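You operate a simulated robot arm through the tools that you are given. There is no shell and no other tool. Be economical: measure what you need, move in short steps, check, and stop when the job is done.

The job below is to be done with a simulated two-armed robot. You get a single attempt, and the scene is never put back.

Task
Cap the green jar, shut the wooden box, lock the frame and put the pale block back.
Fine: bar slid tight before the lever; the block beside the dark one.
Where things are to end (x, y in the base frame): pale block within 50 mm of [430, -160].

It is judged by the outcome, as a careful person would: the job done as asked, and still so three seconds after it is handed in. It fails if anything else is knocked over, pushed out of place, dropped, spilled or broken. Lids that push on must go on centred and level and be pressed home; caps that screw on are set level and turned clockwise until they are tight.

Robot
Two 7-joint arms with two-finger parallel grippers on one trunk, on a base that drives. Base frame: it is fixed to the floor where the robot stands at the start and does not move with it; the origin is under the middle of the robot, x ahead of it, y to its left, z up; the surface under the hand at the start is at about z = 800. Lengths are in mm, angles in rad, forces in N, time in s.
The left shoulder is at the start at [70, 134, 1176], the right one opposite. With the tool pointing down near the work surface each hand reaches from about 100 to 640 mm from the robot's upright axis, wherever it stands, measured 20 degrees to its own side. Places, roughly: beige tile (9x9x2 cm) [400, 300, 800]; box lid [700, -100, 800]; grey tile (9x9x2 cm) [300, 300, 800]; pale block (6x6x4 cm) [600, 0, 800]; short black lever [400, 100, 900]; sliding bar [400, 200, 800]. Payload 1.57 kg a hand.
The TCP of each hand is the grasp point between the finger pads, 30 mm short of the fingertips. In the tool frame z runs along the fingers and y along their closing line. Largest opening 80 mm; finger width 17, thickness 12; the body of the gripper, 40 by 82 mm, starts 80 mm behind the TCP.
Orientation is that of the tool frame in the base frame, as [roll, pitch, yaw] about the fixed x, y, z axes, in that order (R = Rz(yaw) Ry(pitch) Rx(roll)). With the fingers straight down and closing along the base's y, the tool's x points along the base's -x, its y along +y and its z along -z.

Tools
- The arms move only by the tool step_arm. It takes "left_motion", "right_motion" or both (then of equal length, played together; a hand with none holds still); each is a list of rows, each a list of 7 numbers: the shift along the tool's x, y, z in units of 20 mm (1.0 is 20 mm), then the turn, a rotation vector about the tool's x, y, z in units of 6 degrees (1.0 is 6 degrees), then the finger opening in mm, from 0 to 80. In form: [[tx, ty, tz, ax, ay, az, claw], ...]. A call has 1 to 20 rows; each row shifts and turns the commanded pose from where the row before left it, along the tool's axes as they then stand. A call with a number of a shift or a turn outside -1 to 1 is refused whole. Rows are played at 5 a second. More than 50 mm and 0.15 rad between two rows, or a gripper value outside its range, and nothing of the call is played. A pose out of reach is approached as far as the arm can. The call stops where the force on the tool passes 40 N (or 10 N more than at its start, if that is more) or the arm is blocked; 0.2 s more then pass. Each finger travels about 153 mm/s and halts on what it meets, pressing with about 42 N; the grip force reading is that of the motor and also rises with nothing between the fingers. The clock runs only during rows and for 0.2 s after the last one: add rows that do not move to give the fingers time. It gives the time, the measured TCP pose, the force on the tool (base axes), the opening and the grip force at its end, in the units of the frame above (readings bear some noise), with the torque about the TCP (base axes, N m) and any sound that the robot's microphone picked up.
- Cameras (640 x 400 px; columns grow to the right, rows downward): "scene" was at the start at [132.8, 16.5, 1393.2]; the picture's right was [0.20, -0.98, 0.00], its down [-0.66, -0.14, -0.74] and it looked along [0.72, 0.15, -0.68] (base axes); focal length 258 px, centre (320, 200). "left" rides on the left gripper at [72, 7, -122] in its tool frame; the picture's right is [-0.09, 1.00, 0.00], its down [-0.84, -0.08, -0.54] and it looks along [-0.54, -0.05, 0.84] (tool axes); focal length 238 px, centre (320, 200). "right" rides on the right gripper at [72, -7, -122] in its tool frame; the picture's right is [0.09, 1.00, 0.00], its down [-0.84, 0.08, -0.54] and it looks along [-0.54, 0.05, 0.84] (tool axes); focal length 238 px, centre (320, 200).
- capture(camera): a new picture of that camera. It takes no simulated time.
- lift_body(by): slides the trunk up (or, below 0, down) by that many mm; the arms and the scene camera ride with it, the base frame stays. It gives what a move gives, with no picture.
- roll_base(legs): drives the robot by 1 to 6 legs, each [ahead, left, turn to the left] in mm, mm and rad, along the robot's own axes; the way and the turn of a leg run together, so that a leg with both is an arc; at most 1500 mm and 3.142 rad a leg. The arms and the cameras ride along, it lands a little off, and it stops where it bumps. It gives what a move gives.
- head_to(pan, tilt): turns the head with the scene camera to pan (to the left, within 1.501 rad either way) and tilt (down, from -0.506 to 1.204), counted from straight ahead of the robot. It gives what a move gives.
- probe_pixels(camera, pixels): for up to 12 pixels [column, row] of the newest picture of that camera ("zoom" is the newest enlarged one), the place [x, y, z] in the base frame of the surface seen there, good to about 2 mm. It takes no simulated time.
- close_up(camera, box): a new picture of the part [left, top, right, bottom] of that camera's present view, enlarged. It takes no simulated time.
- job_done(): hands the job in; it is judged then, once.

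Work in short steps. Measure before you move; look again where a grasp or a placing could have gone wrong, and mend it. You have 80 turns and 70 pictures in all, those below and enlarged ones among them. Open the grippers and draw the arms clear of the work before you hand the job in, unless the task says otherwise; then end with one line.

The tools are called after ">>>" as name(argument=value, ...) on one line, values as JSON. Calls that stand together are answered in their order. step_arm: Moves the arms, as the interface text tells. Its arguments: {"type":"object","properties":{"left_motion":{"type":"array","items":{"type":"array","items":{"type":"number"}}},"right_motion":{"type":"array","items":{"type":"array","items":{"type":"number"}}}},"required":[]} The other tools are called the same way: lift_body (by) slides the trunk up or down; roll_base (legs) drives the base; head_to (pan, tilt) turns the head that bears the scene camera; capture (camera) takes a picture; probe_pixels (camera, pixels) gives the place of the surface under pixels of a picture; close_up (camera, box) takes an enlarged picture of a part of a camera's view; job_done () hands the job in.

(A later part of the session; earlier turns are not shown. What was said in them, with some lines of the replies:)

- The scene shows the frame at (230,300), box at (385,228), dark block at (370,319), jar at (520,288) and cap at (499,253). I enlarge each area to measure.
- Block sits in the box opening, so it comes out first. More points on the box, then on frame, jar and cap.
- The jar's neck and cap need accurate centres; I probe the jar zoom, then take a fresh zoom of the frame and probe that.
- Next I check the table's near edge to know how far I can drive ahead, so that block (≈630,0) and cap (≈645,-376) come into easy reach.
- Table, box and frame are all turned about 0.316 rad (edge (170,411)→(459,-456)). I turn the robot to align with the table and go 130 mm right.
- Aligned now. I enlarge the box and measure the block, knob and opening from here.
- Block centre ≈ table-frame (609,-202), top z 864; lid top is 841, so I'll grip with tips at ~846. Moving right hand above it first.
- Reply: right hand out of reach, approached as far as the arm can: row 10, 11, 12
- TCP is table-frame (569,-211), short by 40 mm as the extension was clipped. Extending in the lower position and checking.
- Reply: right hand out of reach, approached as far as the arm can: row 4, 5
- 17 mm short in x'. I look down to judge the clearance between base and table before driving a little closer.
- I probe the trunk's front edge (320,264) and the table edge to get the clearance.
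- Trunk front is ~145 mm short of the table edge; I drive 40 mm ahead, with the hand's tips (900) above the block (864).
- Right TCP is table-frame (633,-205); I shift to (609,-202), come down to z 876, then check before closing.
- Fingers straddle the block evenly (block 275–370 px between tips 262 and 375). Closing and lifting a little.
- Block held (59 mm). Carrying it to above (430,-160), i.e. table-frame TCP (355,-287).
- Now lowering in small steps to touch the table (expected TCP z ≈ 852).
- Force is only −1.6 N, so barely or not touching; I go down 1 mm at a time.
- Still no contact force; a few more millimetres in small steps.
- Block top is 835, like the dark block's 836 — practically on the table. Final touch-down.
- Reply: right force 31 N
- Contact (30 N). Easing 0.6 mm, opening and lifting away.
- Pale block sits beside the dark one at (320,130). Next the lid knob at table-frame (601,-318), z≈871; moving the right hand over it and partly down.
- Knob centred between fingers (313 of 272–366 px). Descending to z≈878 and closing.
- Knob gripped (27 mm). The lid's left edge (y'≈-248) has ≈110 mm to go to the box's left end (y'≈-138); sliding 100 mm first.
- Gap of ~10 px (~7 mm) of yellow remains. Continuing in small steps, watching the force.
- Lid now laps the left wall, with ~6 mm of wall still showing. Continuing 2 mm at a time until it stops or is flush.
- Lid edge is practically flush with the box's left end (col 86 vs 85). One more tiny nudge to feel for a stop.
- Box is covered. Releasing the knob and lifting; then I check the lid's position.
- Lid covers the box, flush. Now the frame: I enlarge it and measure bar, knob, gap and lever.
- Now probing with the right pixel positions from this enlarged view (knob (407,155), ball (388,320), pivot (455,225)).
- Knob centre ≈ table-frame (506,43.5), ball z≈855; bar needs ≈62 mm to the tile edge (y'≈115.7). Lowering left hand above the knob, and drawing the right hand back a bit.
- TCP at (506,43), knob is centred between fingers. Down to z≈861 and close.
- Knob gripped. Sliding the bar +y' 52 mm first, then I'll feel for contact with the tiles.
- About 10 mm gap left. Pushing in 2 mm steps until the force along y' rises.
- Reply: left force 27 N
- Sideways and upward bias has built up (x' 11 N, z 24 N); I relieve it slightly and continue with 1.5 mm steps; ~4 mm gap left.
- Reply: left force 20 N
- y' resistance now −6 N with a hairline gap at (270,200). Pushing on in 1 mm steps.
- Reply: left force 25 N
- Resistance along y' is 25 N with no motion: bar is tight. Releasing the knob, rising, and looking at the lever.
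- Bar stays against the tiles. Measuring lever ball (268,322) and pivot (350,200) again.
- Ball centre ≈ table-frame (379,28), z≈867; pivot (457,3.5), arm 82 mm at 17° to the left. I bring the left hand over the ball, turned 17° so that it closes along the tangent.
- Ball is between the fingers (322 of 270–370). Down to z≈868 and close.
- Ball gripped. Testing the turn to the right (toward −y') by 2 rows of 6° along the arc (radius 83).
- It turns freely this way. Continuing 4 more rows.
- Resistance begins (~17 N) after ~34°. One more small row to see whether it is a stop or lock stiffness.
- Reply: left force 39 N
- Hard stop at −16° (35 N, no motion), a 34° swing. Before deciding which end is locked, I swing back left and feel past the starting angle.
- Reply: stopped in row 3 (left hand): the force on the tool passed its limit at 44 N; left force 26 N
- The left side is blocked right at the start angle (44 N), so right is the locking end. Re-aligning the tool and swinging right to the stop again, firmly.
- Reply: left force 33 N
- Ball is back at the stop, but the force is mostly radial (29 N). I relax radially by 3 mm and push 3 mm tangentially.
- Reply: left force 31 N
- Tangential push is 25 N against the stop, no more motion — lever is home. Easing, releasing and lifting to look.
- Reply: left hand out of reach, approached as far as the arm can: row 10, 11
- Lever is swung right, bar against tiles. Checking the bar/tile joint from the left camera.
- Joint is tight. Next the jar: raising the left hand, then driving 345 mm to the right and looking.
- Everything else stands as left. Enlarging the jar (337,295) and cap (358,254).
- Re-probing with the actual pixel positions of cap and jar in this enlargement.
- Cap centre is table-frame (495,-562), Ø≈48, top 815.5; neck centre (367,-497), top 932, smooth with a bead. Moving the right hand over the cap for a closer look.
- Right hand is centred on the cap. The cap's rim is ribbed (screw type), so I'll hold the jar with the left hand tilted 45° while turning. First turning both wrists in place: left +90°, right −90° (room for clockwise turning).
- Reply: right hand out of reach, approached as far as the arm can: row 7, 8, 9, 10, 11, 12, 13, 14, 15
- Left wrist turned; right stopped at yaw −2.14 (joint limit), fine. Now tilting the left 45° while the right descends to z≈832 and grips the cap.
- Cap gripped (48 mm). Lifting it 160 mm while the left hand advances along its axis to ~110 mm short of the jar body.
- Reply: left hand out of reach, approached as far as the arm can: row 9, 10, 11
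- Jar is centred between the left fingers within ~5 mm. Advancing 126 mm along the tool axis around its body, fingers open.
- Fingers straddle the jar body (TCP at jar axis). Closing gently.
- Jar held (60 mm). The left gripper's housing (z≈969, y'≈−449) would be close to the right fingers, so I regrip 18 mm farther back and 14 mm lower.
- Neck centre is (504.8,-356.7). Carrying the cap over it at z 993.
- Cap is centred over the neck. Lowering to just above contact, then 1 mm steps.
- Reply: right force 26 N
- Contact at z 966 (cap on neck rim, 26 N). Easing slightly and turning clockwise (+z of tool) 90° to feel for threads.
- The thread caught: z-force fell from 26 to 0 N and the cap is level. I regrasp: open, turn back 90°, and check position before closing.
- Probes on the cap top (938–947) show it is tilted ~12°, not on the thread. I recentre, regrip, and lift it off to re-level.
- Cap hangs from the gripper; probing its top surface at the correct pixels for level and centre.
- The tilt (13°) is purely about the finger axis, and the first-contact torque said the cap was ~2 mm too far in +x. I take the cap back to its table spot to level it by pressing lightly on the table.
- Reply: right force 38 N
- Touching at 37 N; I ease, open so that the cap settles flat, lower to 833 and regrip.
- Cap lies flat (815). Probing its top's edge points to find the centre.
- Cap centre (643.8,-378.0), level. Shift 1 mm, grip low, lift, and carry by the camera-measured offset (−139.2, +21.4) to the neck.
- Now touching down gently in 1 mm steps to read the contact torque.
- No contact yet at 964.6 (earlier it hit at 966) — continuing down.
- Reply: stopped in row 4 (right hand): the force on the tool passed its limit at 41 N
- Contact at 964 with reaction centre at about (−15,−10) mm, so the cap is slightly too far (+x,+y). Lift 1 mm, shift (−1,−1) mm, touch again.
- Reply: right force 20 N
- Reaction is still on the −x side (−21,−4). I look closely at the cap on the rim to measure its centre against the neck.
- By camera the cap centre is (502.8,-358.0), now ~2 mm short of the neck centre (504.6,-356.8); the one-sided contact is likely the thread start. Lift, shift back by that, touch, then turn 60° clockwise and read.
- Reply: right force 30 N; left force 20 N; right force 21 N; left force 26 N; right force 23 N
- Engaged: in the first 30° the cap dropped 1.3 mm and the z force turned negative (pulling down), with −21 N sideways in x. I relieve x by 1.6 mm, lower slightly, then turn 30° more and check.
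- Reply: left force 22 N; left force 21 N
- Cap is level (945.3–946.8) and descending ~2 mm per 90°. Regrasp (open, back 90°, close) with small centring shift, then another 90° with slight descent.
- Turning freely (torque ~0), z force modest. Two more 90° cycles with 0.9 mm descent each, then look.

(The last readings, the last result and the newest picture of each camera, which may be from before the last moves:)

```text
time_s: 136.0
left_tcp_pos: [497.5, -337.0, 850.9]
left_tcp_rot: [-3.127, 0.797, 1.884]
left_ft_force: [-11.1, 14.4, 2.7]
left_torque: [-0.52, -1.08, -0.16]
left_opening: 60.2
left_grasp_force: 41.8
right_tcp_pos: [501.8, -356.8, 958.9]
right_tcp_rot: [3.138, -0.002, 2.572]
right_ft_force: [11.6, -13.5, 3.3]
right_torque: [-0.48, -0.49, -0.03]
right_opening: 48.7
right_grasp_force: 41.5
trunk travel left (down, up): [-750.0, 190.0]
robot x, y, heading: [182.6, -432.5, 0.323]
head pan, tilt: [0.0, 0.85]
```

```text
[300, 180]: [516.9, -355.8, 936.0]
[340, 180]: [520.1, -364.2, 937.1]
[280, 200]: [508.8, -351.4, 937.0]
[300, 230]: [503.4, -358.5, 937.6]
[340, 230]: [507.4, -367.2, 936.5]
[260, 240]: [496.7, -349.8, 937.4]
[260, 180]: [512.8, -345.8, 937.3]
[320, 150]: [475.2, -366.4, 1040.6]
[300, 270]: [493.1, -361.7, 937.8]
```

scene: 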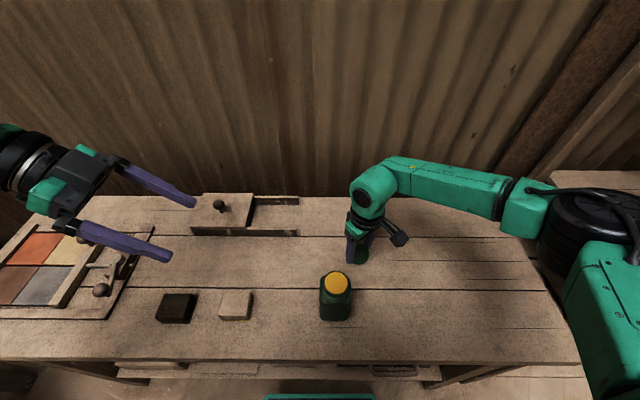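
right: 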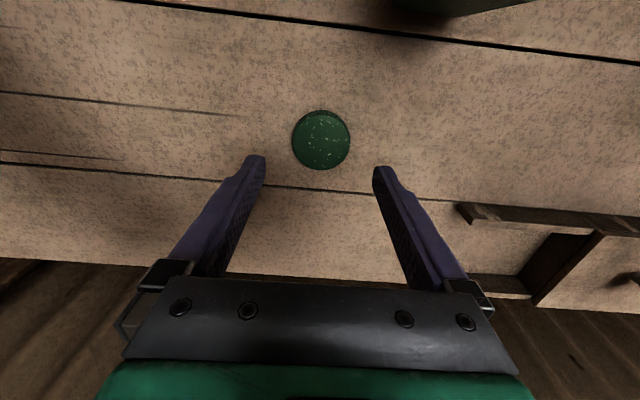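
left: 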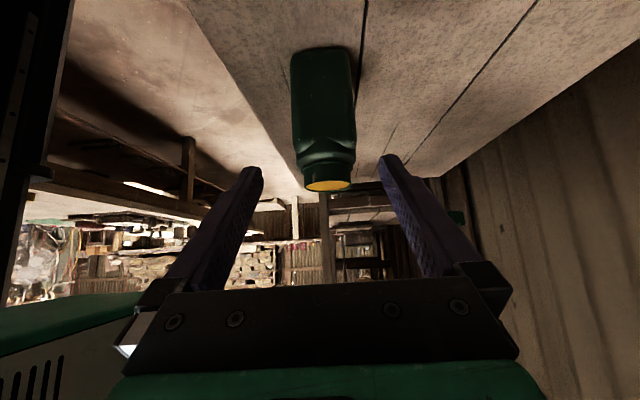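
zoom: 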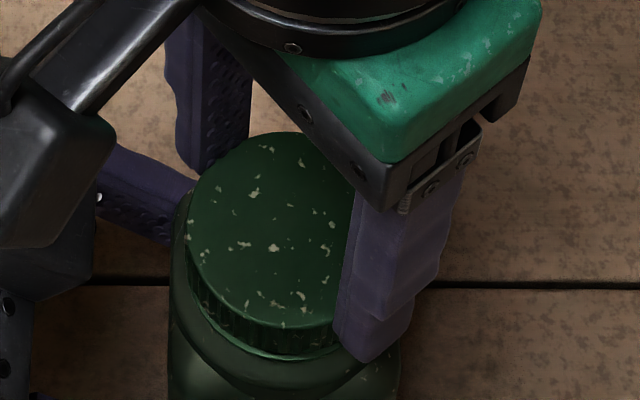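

Cap top is now at 937 and level (was 946) — it has travelled down well. Regrasp lower (−5.5 mm), then turn on, watching the torque for tightness.

>>> step_arm(right_motion=[[0, 0, 0, 0, 0, 0, 56], [-0.053, -0.02, 0, 0, 0, 0, 64], [0, 0, 0.27, 0, 0, -1, 64], [0, 0, 0, 0, 0, -1, 64], [0, 0, 0, 0, 0, -1, 64], [0, 0, 0, 0, 0, -1, 64], [0, 0, 0, 0, 0, -1, 64], [0, 0, 0, 0, 0, -1, 64], [0, 0, 0, 0, 0, -1, 64], [0, 0, 0, 0, 0, -1, 64], [0, 0, 0, 0, 0, -1, 64], [0, 0, 0, 0, 0, -1, 64], [0, 0, 0, 0, 0, -1, 64], [0, 0, 0, 0, 0, -1, 64], [0, 0, 0, 0, 0, -1, 64], [0, 0, 0, 0, 0, -1, 64], [0, 0, 0, 0, 0, -1, 64], [0, 0, 0, 0, 0, 0, 50], [0, 0, 0, 0, 0, 0, 40], [0, 0, 0, 0, 0, 0, 40]])

>>> step_arm(right_motion=[[0, 0, 0, 0, 0, 1, 40], [0, 0, 0, 0, 0, 1, 40], [0, 0, 0, 0, 0, 1, 40], [0, 0, 0, 0, 0, 1, 40], [0, 0, 0, 0, 0, 1, 40], [0, 0, 0, 0, 0, 0, 40]])

>>> step_arm(right_motion=[[0, 0, 0, 0, 0, 1, 40], [0, 0, 0, 0, 0, 1, 40], [0, 0, 0, 0, 0, 1, 40], [0, 0, 0, 0, 0, 1, 40], [0, 0, 0, 0, 0, 1, 40], [0, 0, 0, 0, 0, 0, 40]])

>>> step_arm(right_motion=[[0, 0, 0, 0, 0, 1, 40], [0, 0, 0, 0, 0, 1, 40], [0, 0, 0, 0, 0, 1, 40], [0, 0, 0, 0, 0, 1, 40], [0, 0, 0, 0, 0, 1, 40], [0, 0, 0, 0, 0, 0, 40]])

>>> close_up(camera="scene", box=[310, 250, 370, 305])

>>> probe_pixels(camera="zoom", pixels=[[300, 200], [320, 200], [280, 220], [300, 250], [320, 250], [250, 250], [250, 190], [230, 230], [300, 290]])

```text
time_s: 140.2
left_tcp_pos: [496.7, -338.4, 850.6]
left_tcp_rot: [-3.129, 0.799, 1.886]
left_ft_force: [10.0, -9.4, -1.0]
left_torque: [0.78, 0.74, 0.11]
left_opening: 60.3
left_grasp_force: 42.2
right_tcp_pos: [504.4, -356.5, 955.1]
right_tcp_rot: [3.138, 0.002, -2.135]
right_ft_force: [-9.9, 10.0, -0.2]
right_torque: [0.29, 0.28, 0.0]
right_opening: 48.5
right_grasp_force: 41.9
trunk travel left (down, up): [-750.0, 190.0]
robot x, y, heading: [183.1, -435.2, 0.321]
head pan, tilt: [0.0, 0.85]
```

```text
time_s: 141.6
left_tcp_pos: [498.2, -336.9, 850.8]
left_tcp_rot: [-3.127, 0.798, 1.883]
left_ft_force: [9.9, -9.9, 0.4]
left_torque: [0.94, 0.73, 0.13]
left_opening: 60.3
left_grasp_force: 41.8
right_tcp_pos: [503.6, -357.4, 953.6]
right_tcp_rot: [3.139, 0.003, -2.663]
right_ft_force: [-9.2, 10.1, -0.5]
right_torque: [0.18, 0.19, 0.01]
right_opening: 48.5
right_grasp_force: 41.7
trunk travel left (down, up): [-750.0, 190.0]
robot x, y, heading: [185.8, -429.8, 0.321]
head pan, tilt: [0.0, 0.85]
```

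```text
time_s: 143.0
left_tcp_pos: [498.3, -339.4, 851.7]
left_tcp_rot: [-3.131, 0.798, 1.881]
left_ft_force: [9.1, -9.9, 0.6]
left_torque: [0.75, 0.16, 0.16]
left_opening: 60.3
left_grasp_force: 41.4
right_tcp_pos: [503.5, -356.2, 953.6]
right_tcp_rot: [3.137, 0.0, 3.095]
right_ft_force: [-5.2, 9.8, 0.4]
right_torque: [0.19, 0.15, 0.01]
right_opening: 48.4
right_grasp_force: 41.8
trunk travel left (down, up): [-750.0, 190.0]
robot x, y, heading: [184.8, -429.9, 0.324]
head pan, tilt: [0.0, 0.85]
```

```text
time_s: 144.4
left_tcp_pos: [497.6, -338.2, 851.2]
left_tcp_rot: [-3.129, 0.799, 1.882]
left_ft_force: [-2.6, -4.5, 8.9]
left_torque: [0.12, -0.56, -0.06]
left_opening: 60.4
left_grasp_force: 41.8
right_tcp_pos: [504.1, -356.4, 953.5]
right_tcp_rot: [3.139, 0.0, 2.57]
right_ft_force: [2.4, 4.0, -7.9]
right_torque: [-0.04, -0.04, 0.02]
right_opening: 48.0
right_grasp_force: 41.5
trunk travel left (down, up): [-750.0, 190.0]
robot x, y, heading: [184.0, -428.4, 0.32]
head pan, tilt: [0.0, 0.85]
```

```text
7.27 times, centred on (340, 278) of scene
```

zoom: 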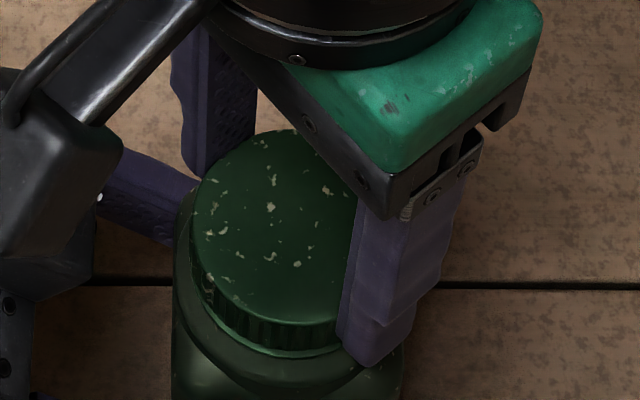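

```text
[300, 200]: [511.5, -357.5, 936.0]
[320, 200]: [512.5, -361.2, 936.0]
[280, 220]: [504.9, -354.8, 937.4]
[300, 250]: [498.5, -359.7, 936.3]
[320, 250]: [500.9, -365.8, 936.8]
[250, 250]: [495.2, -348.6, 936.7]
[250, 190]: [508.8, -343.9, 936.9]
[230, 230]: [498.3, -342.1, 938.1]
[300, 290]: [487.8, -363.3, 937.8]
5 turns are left
```

Cap turns with the thread pulling down (−7.9 N), torque still low, so not tight yet. Few turns left, so I chain three regrasp-and-turn cycles, reading torque after each.

>>> step_arm(right_motion=[[0, 0, 0, 0, 0, 0, 56], [0, 0, 0.03, 0, 0, 0, 64], [0, 0, 0, 0, 0, -1, 64], [0, 0, 0, 0, 0, -1, 64], [0, 0, 0, 0, 0, -1, 64], [0, 0, 0, 0, 0, -1, 64], [0, 0, 0, 0, 0, -1, 64], [0, 0, 0, 0, 0, -1, 64], [0, 0, 0, 0, 0, -1, 64], [0, 0, 0, 0, 0, -1, 64], [0, 0, 0, 0, 0, -1, 64], [0, 0, 0, 0, 0, -1, 64], [0, 0, 0, 0, 0, -1, 64], [0, 0, 0, 0, 0, -1, 64], [0, 0, 0, 0, 0, -1, 64], [0, 0, 0, 0, 0, -1, 64], [0, 0, 0, 0, 0, -1, 64], [0, 0, 0, 0, 0, 0, 50], [0, 0, 0, 0, 0, 0, 40], [0, 0, 0, 0, 0, 0, 40]])

>>> step_arm(right_motion=[[0, 0, 0.0015, 0, 0, 1, 40], [0, 0, 0.0015, 0, 0, 1, 40], [0, 0, 0.0015, 0, 0, 1, 40], [0, 0, 0.0015, 0, 0, 1, 40], [0, 0, 0.0015, 0, 0, 1, 40], [0, 0, 0.0015, 0, 0, 1, 40], [0, 0, 0.0015, 0, 0, 1, 40], [0, 0, 0.0015, 0, 0, 1, 40], [0, 0, 0.0015, 0, 0, 1, 40], [0, 0, 0.0015, 0, 0, 1, 40], [0, 0, 0.0015, 0, 0, 1, 40], [0, 0, 0.0015, 0, 0, 1, 40], [0, 0, 0.0015, 0, 0, 1, 40], [0, 0, 0.0015, 0, 0, 1, 40], [0, 0, 0.0015, 0, 0, 1, 40]])

>>> step_arm(right_motion=[[0, 0, 0, 0, 0, 0, 56], [0, 0, 0, 0, 0, 0, 64], [0, 0, 0, 0, 0, -1, 64], [0, 0, 0, 0, 0, -1, 64], [0, 0, 0, 0, 0, -1, 64], [0, 0, 0, 0, 0, -1, 64], [0, 0, 0, 0, 0, -1, 64], [0, 0, 0, 0, 0, -1, 64], [0, 0, 0, 0, 0, -1, 64], [0, 0, 0, 0, 0, -1, 64], [0, 0, 0, 0, 0, -1, 64], [0, 0, 0, 0, 0, -1, 64], [0, 0, 0, 0, 0, -1, 64], [0, 0, 0, 0, 0, -1, 64], [0, 0, 0, 0, 0, -1, 64], [0, 0, 0, 0, 0, -1, 64], [0, 0, 0, 0, 0, -1, 64], [0, 0, 0, 0, 0, 0, 50], [0, 0, 0, 0, 0, 0, 40], [0, 0, 0, 0, 0, 0, 40]])

>>> step_arm(right_motion=[[0, 0, 0.0015, 0, 0, 1, 40], [0, 0, 0.0015, 0, 0, 1, 40], [0, 0, 0.0015, 0, 0, 1, 40], [0, 0, 0.0015, 0, 0, 1, 40], [0, 0, 0.0015, 0, 0, 1, 40], [0, 0, 0.0015, 0, 0, 1, 40], [0, 0, 0.0015, 0, 0, 1, 40], [0, 0, 0.0015, 0, 0, 1, 40], [0, 0, 0.0015, 0, 0, 1, 40], [0, 0, 0.0015, 0, 0, 1, 40], [0, 0, 0.0015, 0, 0, 1, 40], [0, 0, 0.0015, 0, 0, 1, 40], [0, 0, 0.0015, 0, 0, 1, 40], [0, 0, 0.0015, 0, 0, 1, 40], [0, 0, 0.0015, 0, 0, 1, 40]])

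>>> step_arm(right_motion=[[0, 0, 0, 0, 0, 0, 56], [0, 0, 0, 0, 0, 0, 64], [0, 0, 0, 0, 0, -1, 64], [0, 0, 0, 0, 0, -1, 64], [0, 0, 0, 0, 0, -1, 64], [0, 0, 0, 0, 0, -1, 64], [0, 0, 0, 0, 0, -1, 64], [0, 0, 0, 0, 0, -1, 64], [0, 0, 0, 0, 0, -1, 64], [0, 0, 0, 0, 0, -1, 64], [0, 0, 0, 0, 0, -1, 64], [0, 0, 0, 0, 0, -1, 64], [0, 0, 0, 0, 0, -1, 64], [0, 0, 0, 0, 0, -1, 64], [0, 0, 0, 0, 0, -1, 64], [0, 0, 0, 0, 0, -1, 64], [0, 0, 0, 0, 0, -1, 64], [0, 0, 0, 0, 0, 0, 50], [0, 0, 0, 0, 0, 0, 40], [0, 0, 0, 0, 0, 0, 40]])

>>> step_arm(right_motion=[[0, 0, 0, 0, 0, 1, 40], [0, 0, 0, 0, 0, 1, 40], [0, 0, 0, 0, 0, 1, 40], [0, 0, 0, 0, 0, 1, 40], [0, 0, 0, 0, 0, 1, 40], [0, 0, 0, 0, 0, 1, 40], [0, 0, 0, 0, 0, 1, 40], [0, 0, 0, 0, 0, 1, 40], [0, 0, 0, 0, 0, 1, 40], [0, 0, 0, 0, 0, 1, 40], [0, 0, 0, 0, 0, 1, 40], [0, 0, 0, 0, 0, 1, 40], [0, 0, 0, 0, 0, 1, 40], [0, 0, 0, 0, 0, 1, 40], [0, 0, 0, 0, 0, 1, 40]])

>>> close_up(camera="scene", box=[310, 250, 370, 305])

>>> probe_pixels(camera="zoom", pixels=[[300, 200], [320, 200], [280, 220], [300, 250], [320, 250], [250, 250], [250, 190], [230, 230], [300, 290]])

```text
time_s: 148.6
left_tcp_pos: [496.9, -337.4, 851.9]
left_tcp_rot: [-3.129, 0.799, 1.881]
left_ft_force: [-1.6, 1.5, 3.6]
left_torque: [-0.34, -0.45, 0.01]
left_opening: 60.1
left_grasp_force: 41.6
right_tcp_pos: [502.1, -356.8, 953.3]
right_tcp_rot: [3.139, 0.003, -2.139]
right_ft_force: [1.6, -1.6, -0.1]
right_torque: [-0.02, -0.03, -0.02]
right_opening: 48.9
right_grasp_force: 42.2
trunk travel left (down, up): [-750.0, 190.0]
robot x, y, heading: [184.3, -432.0, 0.323]
head pan, tilt: [0.0, 0.85]
```

```text
time_s: 151.8
left_tcp_pos: [497.5, -339.7, 851.1]
left_tcp_rot: [-3.13, 0.798, 1.882]
left_ft_force: [-2.8, 6.9, 0.5]
left_torque: [-0.2, -0.13, -1.54]
left_opening: 60.4
left_grasp_force: 41.5
right_tcp_pos: [502.9, -355.7, 951.4]
right_tcp_rot: [3.138, -0.001, 2.573]
right_ft_force: [1.6, -6.5, 0.6]
right_torque: [-0.26, -0.01, 1.59]
right_opening: 48.9
right_grasp_force: 42.4
trunk travel left (down, up): [-750.0, 190.0]
robot x, y, heading: [182.3, -430.8, 0.322]
head pan, tilt: [0.0, 0.85]
```

```text
time_s: 156.0
left_tcp_pos: [498.3, -337.9, 851.8]
left_tcp_rot: [-3.128, 0.798, 1.884]
left_ft_force: [3.6, -5.3, 0.6]
left_torque: [0.44, 0.31, 0.03]
left_opening: 60.5
left_grasp_force: 42.5
right_tcp_pos: [503.4, -355.5, 952.7]
right_tcp_rot: [3.138, 0.004, -2.137]
right_ft_force: [-4.3, 4.8, 0.7]
right_torque: [0.14, 0.13, 0.0]
right_opening: 48.6
right_grasp_force: 42.4
trunk travel left (down, up): [-750.0, 190.0]
robot x, y, heading: [185.8, -433.3, 0.323]
head pan, tilt: [0.0, 0.85]
```

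```text
time_s: 159.2
left_tcp_pos: [496.2, -338.0, 851.8]
left_tcp_rot: [-3.131, 0.799, 1.882]
left_ft_force: [-0.9, 0.7, 0.6]
left_torque: [-0.08, -0.14, -1.62]
left_opening: 60.3
left_grasp_force: 42.3
right_tcp_pos: [504.2, -356.5, 953.3]
right_tcp_rot: [3.138, -0.001, 2.574]
right_ft_force: [1.3, -2.1, -0.4]
right_torque: [-0.12, -0.02, 1.62]
right_opening: 49.1
right_grasp_force: 42.4
trunk travel left (down, up): [-750.0, 190.0]
robot x, y, heading: [182.1, -429.6, 0.322]
head pan, tilt: [0.0, 0.85]
```

```text
time_s: 163.4
left_tcp_pos: [496.5, -338.4, 852.3]
left_tcp_rot: [-3.128, 0.799, 1.883]
left_ft_force: [3.1, -3.3, 0.2]
left_torque: [0.32, 0.19, 0.03]
left_opening: 60.3
left_grasp_force: 41.8
right_tcp_pos: [502.9, -356.6, 954.0]
right_tcp_rot: [3.14, 0.002, -2.138]
right_ft_force: [-4.1, 3.8, 0.3]
right_torque: [0.11, 0.08, -0.01]
right_opening: 48.6
right_grasp_force: 42.7
trunk travel left (down, up): [-750.0, 190.0]
robot x, y, heading: [181.7, -432.1, 0.325]
head pan, tilt: [0.0, 0.85]
```

```text
time_s: 166.6
left_tcp_pos: [497.9, -337.4, 851.5]
left_tcp_rot: [-3.131, 0.798, 1.88]
left_ft_force: [-1.3, -1.1, 0.7]
left_torque: [-0.08, -0.19, -1.69]
left_opening: 60.4
left_grasp_force: 41.7
right_tcp_pos: [504.0, -357.7, 952.5]
right_tcp_rot: [3.138, -0.002, 2.575]
right_ft_force: [1.8, -0.7, -0.1]
right_torque: [-0.09, -0.02, 1.63]
right_opening: 48.9
right_grasp_force: 42.0
trunk travel left (down, up): [-750.0, 190.0]
robot x, y, heading: [186.0, -433.5, 0.32]
head pan, tilt: [0.0, 0.85]
```

```text
7.27 times, centred on (340, 278) of scene
```

zoom: 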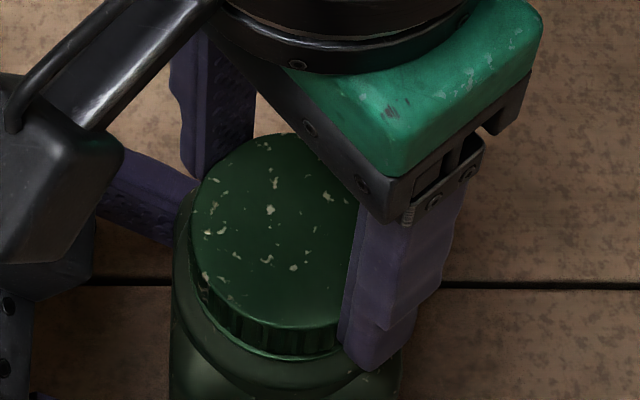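

```text
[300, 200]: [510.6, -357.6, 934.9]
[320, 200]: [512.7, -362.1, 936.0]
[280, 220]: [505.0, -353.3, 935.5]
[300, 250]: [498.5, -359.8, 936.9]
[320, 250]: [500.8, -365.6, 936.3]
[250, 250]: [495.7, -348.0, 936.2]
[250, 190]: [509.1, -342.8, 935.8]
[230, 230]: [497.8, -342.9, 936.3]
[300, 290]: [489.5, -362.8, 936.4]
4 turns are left
```

Tight: torque rises to 1.6 N·m and the grip slips; cap level at 936. Releasing: right opens and rises, then left opens and backs out along its axis.

>>> step_arm(right_motion=[[0, 0, 0, 0, 0, 0, 56], [0, 0, 0, 0, 0, 0, 66], [0, 0, 0, 0, 0, 0, 70], [0, 0, -0.5, 0, 0, 0, 70], [0, 0, -1, 0, 0, 0, 70], [0, 0, -1, 0, 0, 0, 70], [0, 0, -1, 0, 0, 0, 70], [0, 0, -1, 0, 0, 0, 70], [0, 0, -1, 0, 0, 0, 70], [0, 0, -1, 0, 0, 0, 70], [0, 0, -1, 0, 0, 0, 70]])

>>> step_arm(left_motion=[[0, 0, 0, 0, 0, 0, 66], [0, 0, 0, 0, 0, 0, 74], [0, 0, 0, 0, 0, 0, 80], [0, 0, 0, 0, 0, 0, 80], [0, 0, -0.5, 0, 0, 0, 80], [0, 0, -0.8, 0, 0, 0, 80], [0, 0, -0.8, 0, 0, 0, 80], [0, 0, -0.8, 0, 0, 0, 80], [0, 0, -0.8, 0, 0, 0, 80], [0, 0, -0.8, 0, 0, 0, 80], [0, 0, -0.8, 0, 0, 0, 80], [0, 0, -0.8, 0, 0, 0, 80], [0, 0, -0.8, 0, 0, 0, 80], [0, 0, -0.8, 0, 0, 0, 80], [0, 0, -0.8, 0, 0, 0, 80], [0, 0, -0.8, 0, 0, 0, 80]])

>>> capture(camera="scene")

>>> close_up(camera="scene", box=[140, 210, 380, 340])

>>> probe_pixels(camera="scene", pixels=[[337, 281], [330, 281], [344, 281], [337, 275], [337, 287], [236, 303], [178, 303]])

```text
time_s: 169.0
left_tcp_pos: [497.0, -337.5, 851.4]
left_tcp_rot: [-3.131, 0.798, 1.883]
left_ft_force: [0.0, 1.5, 0.4]
left_torque: [-0.01, -0.15, 0.04]
left_opening: 60.2
left_grasp_force: 41.5
right_tcp_pos: [504.9, -357.0, 1104.0]
right_tcp_rot: [3.139, -0.002, 2.574]
right_ft_force: [0.3, 0.6, 0.5]
right_torque: [-0.02, 0.0, -0.02]
right_opening: 70.0
right_grasp_force: 0.1
trunk travel left (down, up): [-750.0, 190.0]
robot x, y, heading: [183.3, -429.6, 0.319]
head pan, tilt: [0.0, 0.85]
```

```text
time_s: 172.4
left_tcp_pos: [458.1, -210.5, 980.7]
left_tcp_rot: [-3.129, 0.798, 1.882]
left_ft_force: [-0.4, 0.6, 0.5]
left_torque: [0.02, 0.02, -0.01]
left_opening: 80.0
left_grasp_force: 0.0
right_tcp_pos: [504.5, -357.6, 1103.4]
right_tcp_rot: [3.138, -0.002, 2.577]
right_ft_force: [0.3, 0.0, 0.3]
right_torque: [-0.01, -0.01, -0.03]
right_opening: 70.0
right_grasp_force: 0.0
trunk travel left (down, up): [-750.0, 190.0]
robot x, y, heading: [184.4, -434.7, 0.32]
head pan, tilt: [0.0, 0.85]
```

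```text
5 pictures are left
```

scene: 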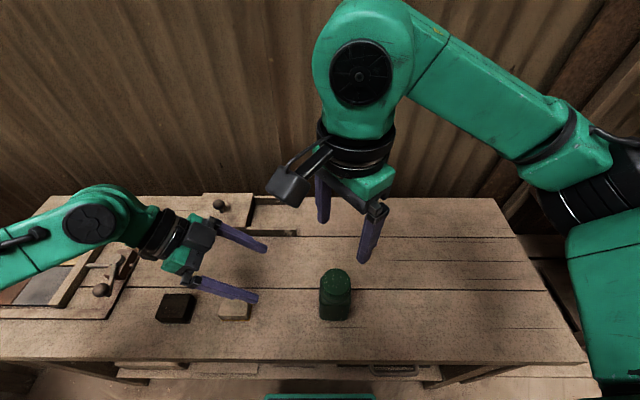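

```text
2.67 times, centred on (260, 275) of scene
```

zoom: 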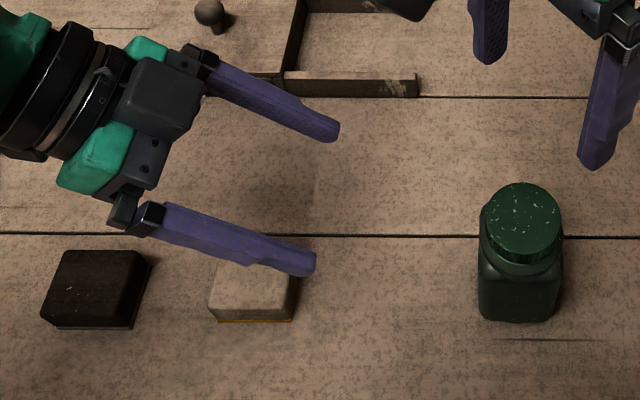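

```text
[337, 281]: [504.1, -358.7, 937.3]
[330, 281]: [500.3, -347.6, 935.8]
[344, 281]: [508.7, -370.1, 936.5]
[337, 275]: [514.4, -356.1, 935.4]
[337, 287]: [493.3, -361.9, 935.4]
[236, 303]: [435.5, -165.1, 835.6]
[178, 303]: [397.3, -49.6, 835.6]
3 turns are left
```

Jar capped level, blocks and box in place. Raising both hands clear and checking everything once more.

>>> step_arm(left_motion=[[-0.7, 0, -0.7, 0, 0, 0, 80], [-0.7, 0, -0.7, 0, 0, 0, 80], [-0.7, 0, -0.7, 0, 0, 0, 80], [-0.7, 0, -0.7, 0, 0, 0, 80], [-0.7, 0, -0.7, 0, 0, 0, 80], [-0.7, 0, -0.7, 0, 0, 0, 80]], right_motion=[[0, -0.8, -0.3, 0, 0, 0, 70], [0, -0.8, -0.3, 0, 0, 0, 70], [0, -0.8, 0, 0, 0, 0, 70], [0, -0.8, 0, 0, 0, 0, 70], [0, -0.8, 0, 0, 0, 0, 70], [0, -0.8, 0, 0, 0, 0, 70]])

>>> head_to(pan=0.35, tilt=0.85)

>>> capture(camera="scene")

```text
time_s: 173.8
left_tcp_pos: [458.1, -211.6, 1101.0]
left_tcp_rot: [-3.129, 0.797, 1.884]
left_ft_force: [-0.6, 0.0, -0.1]
left_torque: [0.01, -0.01, -0.01]
left_opening: 80.3
left_grasp_force: 0.0
right_tcp_pos: [451.9, -438.9, 1114.2]
right_tcp_rot: [3.138, 0.0, 2.573]
right_ft_force: [0.2, -0.1, -0.6]
right_torque: [0.03, 0.0, 0.0]
right_opening: 69.8
right_grasp_force: 0.1
trunk travel left (down, up): [-750.0, 190.0]
robot x, y, heading: [182.8, -436.6, 0.324]
head pan, tilt: [0.0, 0.85]
```

```text
time_s: 174.6
left_tcp_pos: [458.5, -210.6, 1100.8]
left_tcp_rot: [-3.13, 0.797, 1.883]
left_ft_force: [0.4, 0.3, -0.1]
left_torque: [0.0, 0.01, 0.01]
left_opening: 80.0
left_grasp_force: 0.1
right_tcp_pos: [452.9, -438.2, 1114.3]
right_tcp_rot: [3.139, -0.001, 2.573]
right_ft_force: [0.1, -0.4, 0.7]
right_torque: [0.01, 0.01, 0.01]
right_opening: 69.8
right_grasp_force: 0.0
trunk travel left (down, up): [-750.0, 190.0]
robot x, y, heading: [183.8, -431.8, 0.322]
head pan, tilt: [0.351, 0.85]
```

```text
3 pictures are left
2 turns are left
```

scene: 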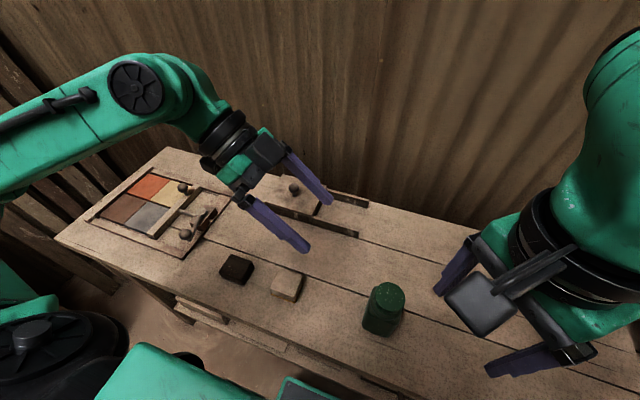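

Jar capped at (384,305), box shut, lever over and bar tight at (185,220), pale block beside the dark one, and both hands open and clear. Handing in.

>>> job_done()

```text
The job is handed in.
```

All four parts are done and handed in. The green jar's cap is screwed tight and level, the box lid is shut, the bar is tight against the tiles with the lever swung to its far stop, and the pale block is beside the dark one at about (435, -165). I took that stop to be the locked position and did not pull-test the bar.
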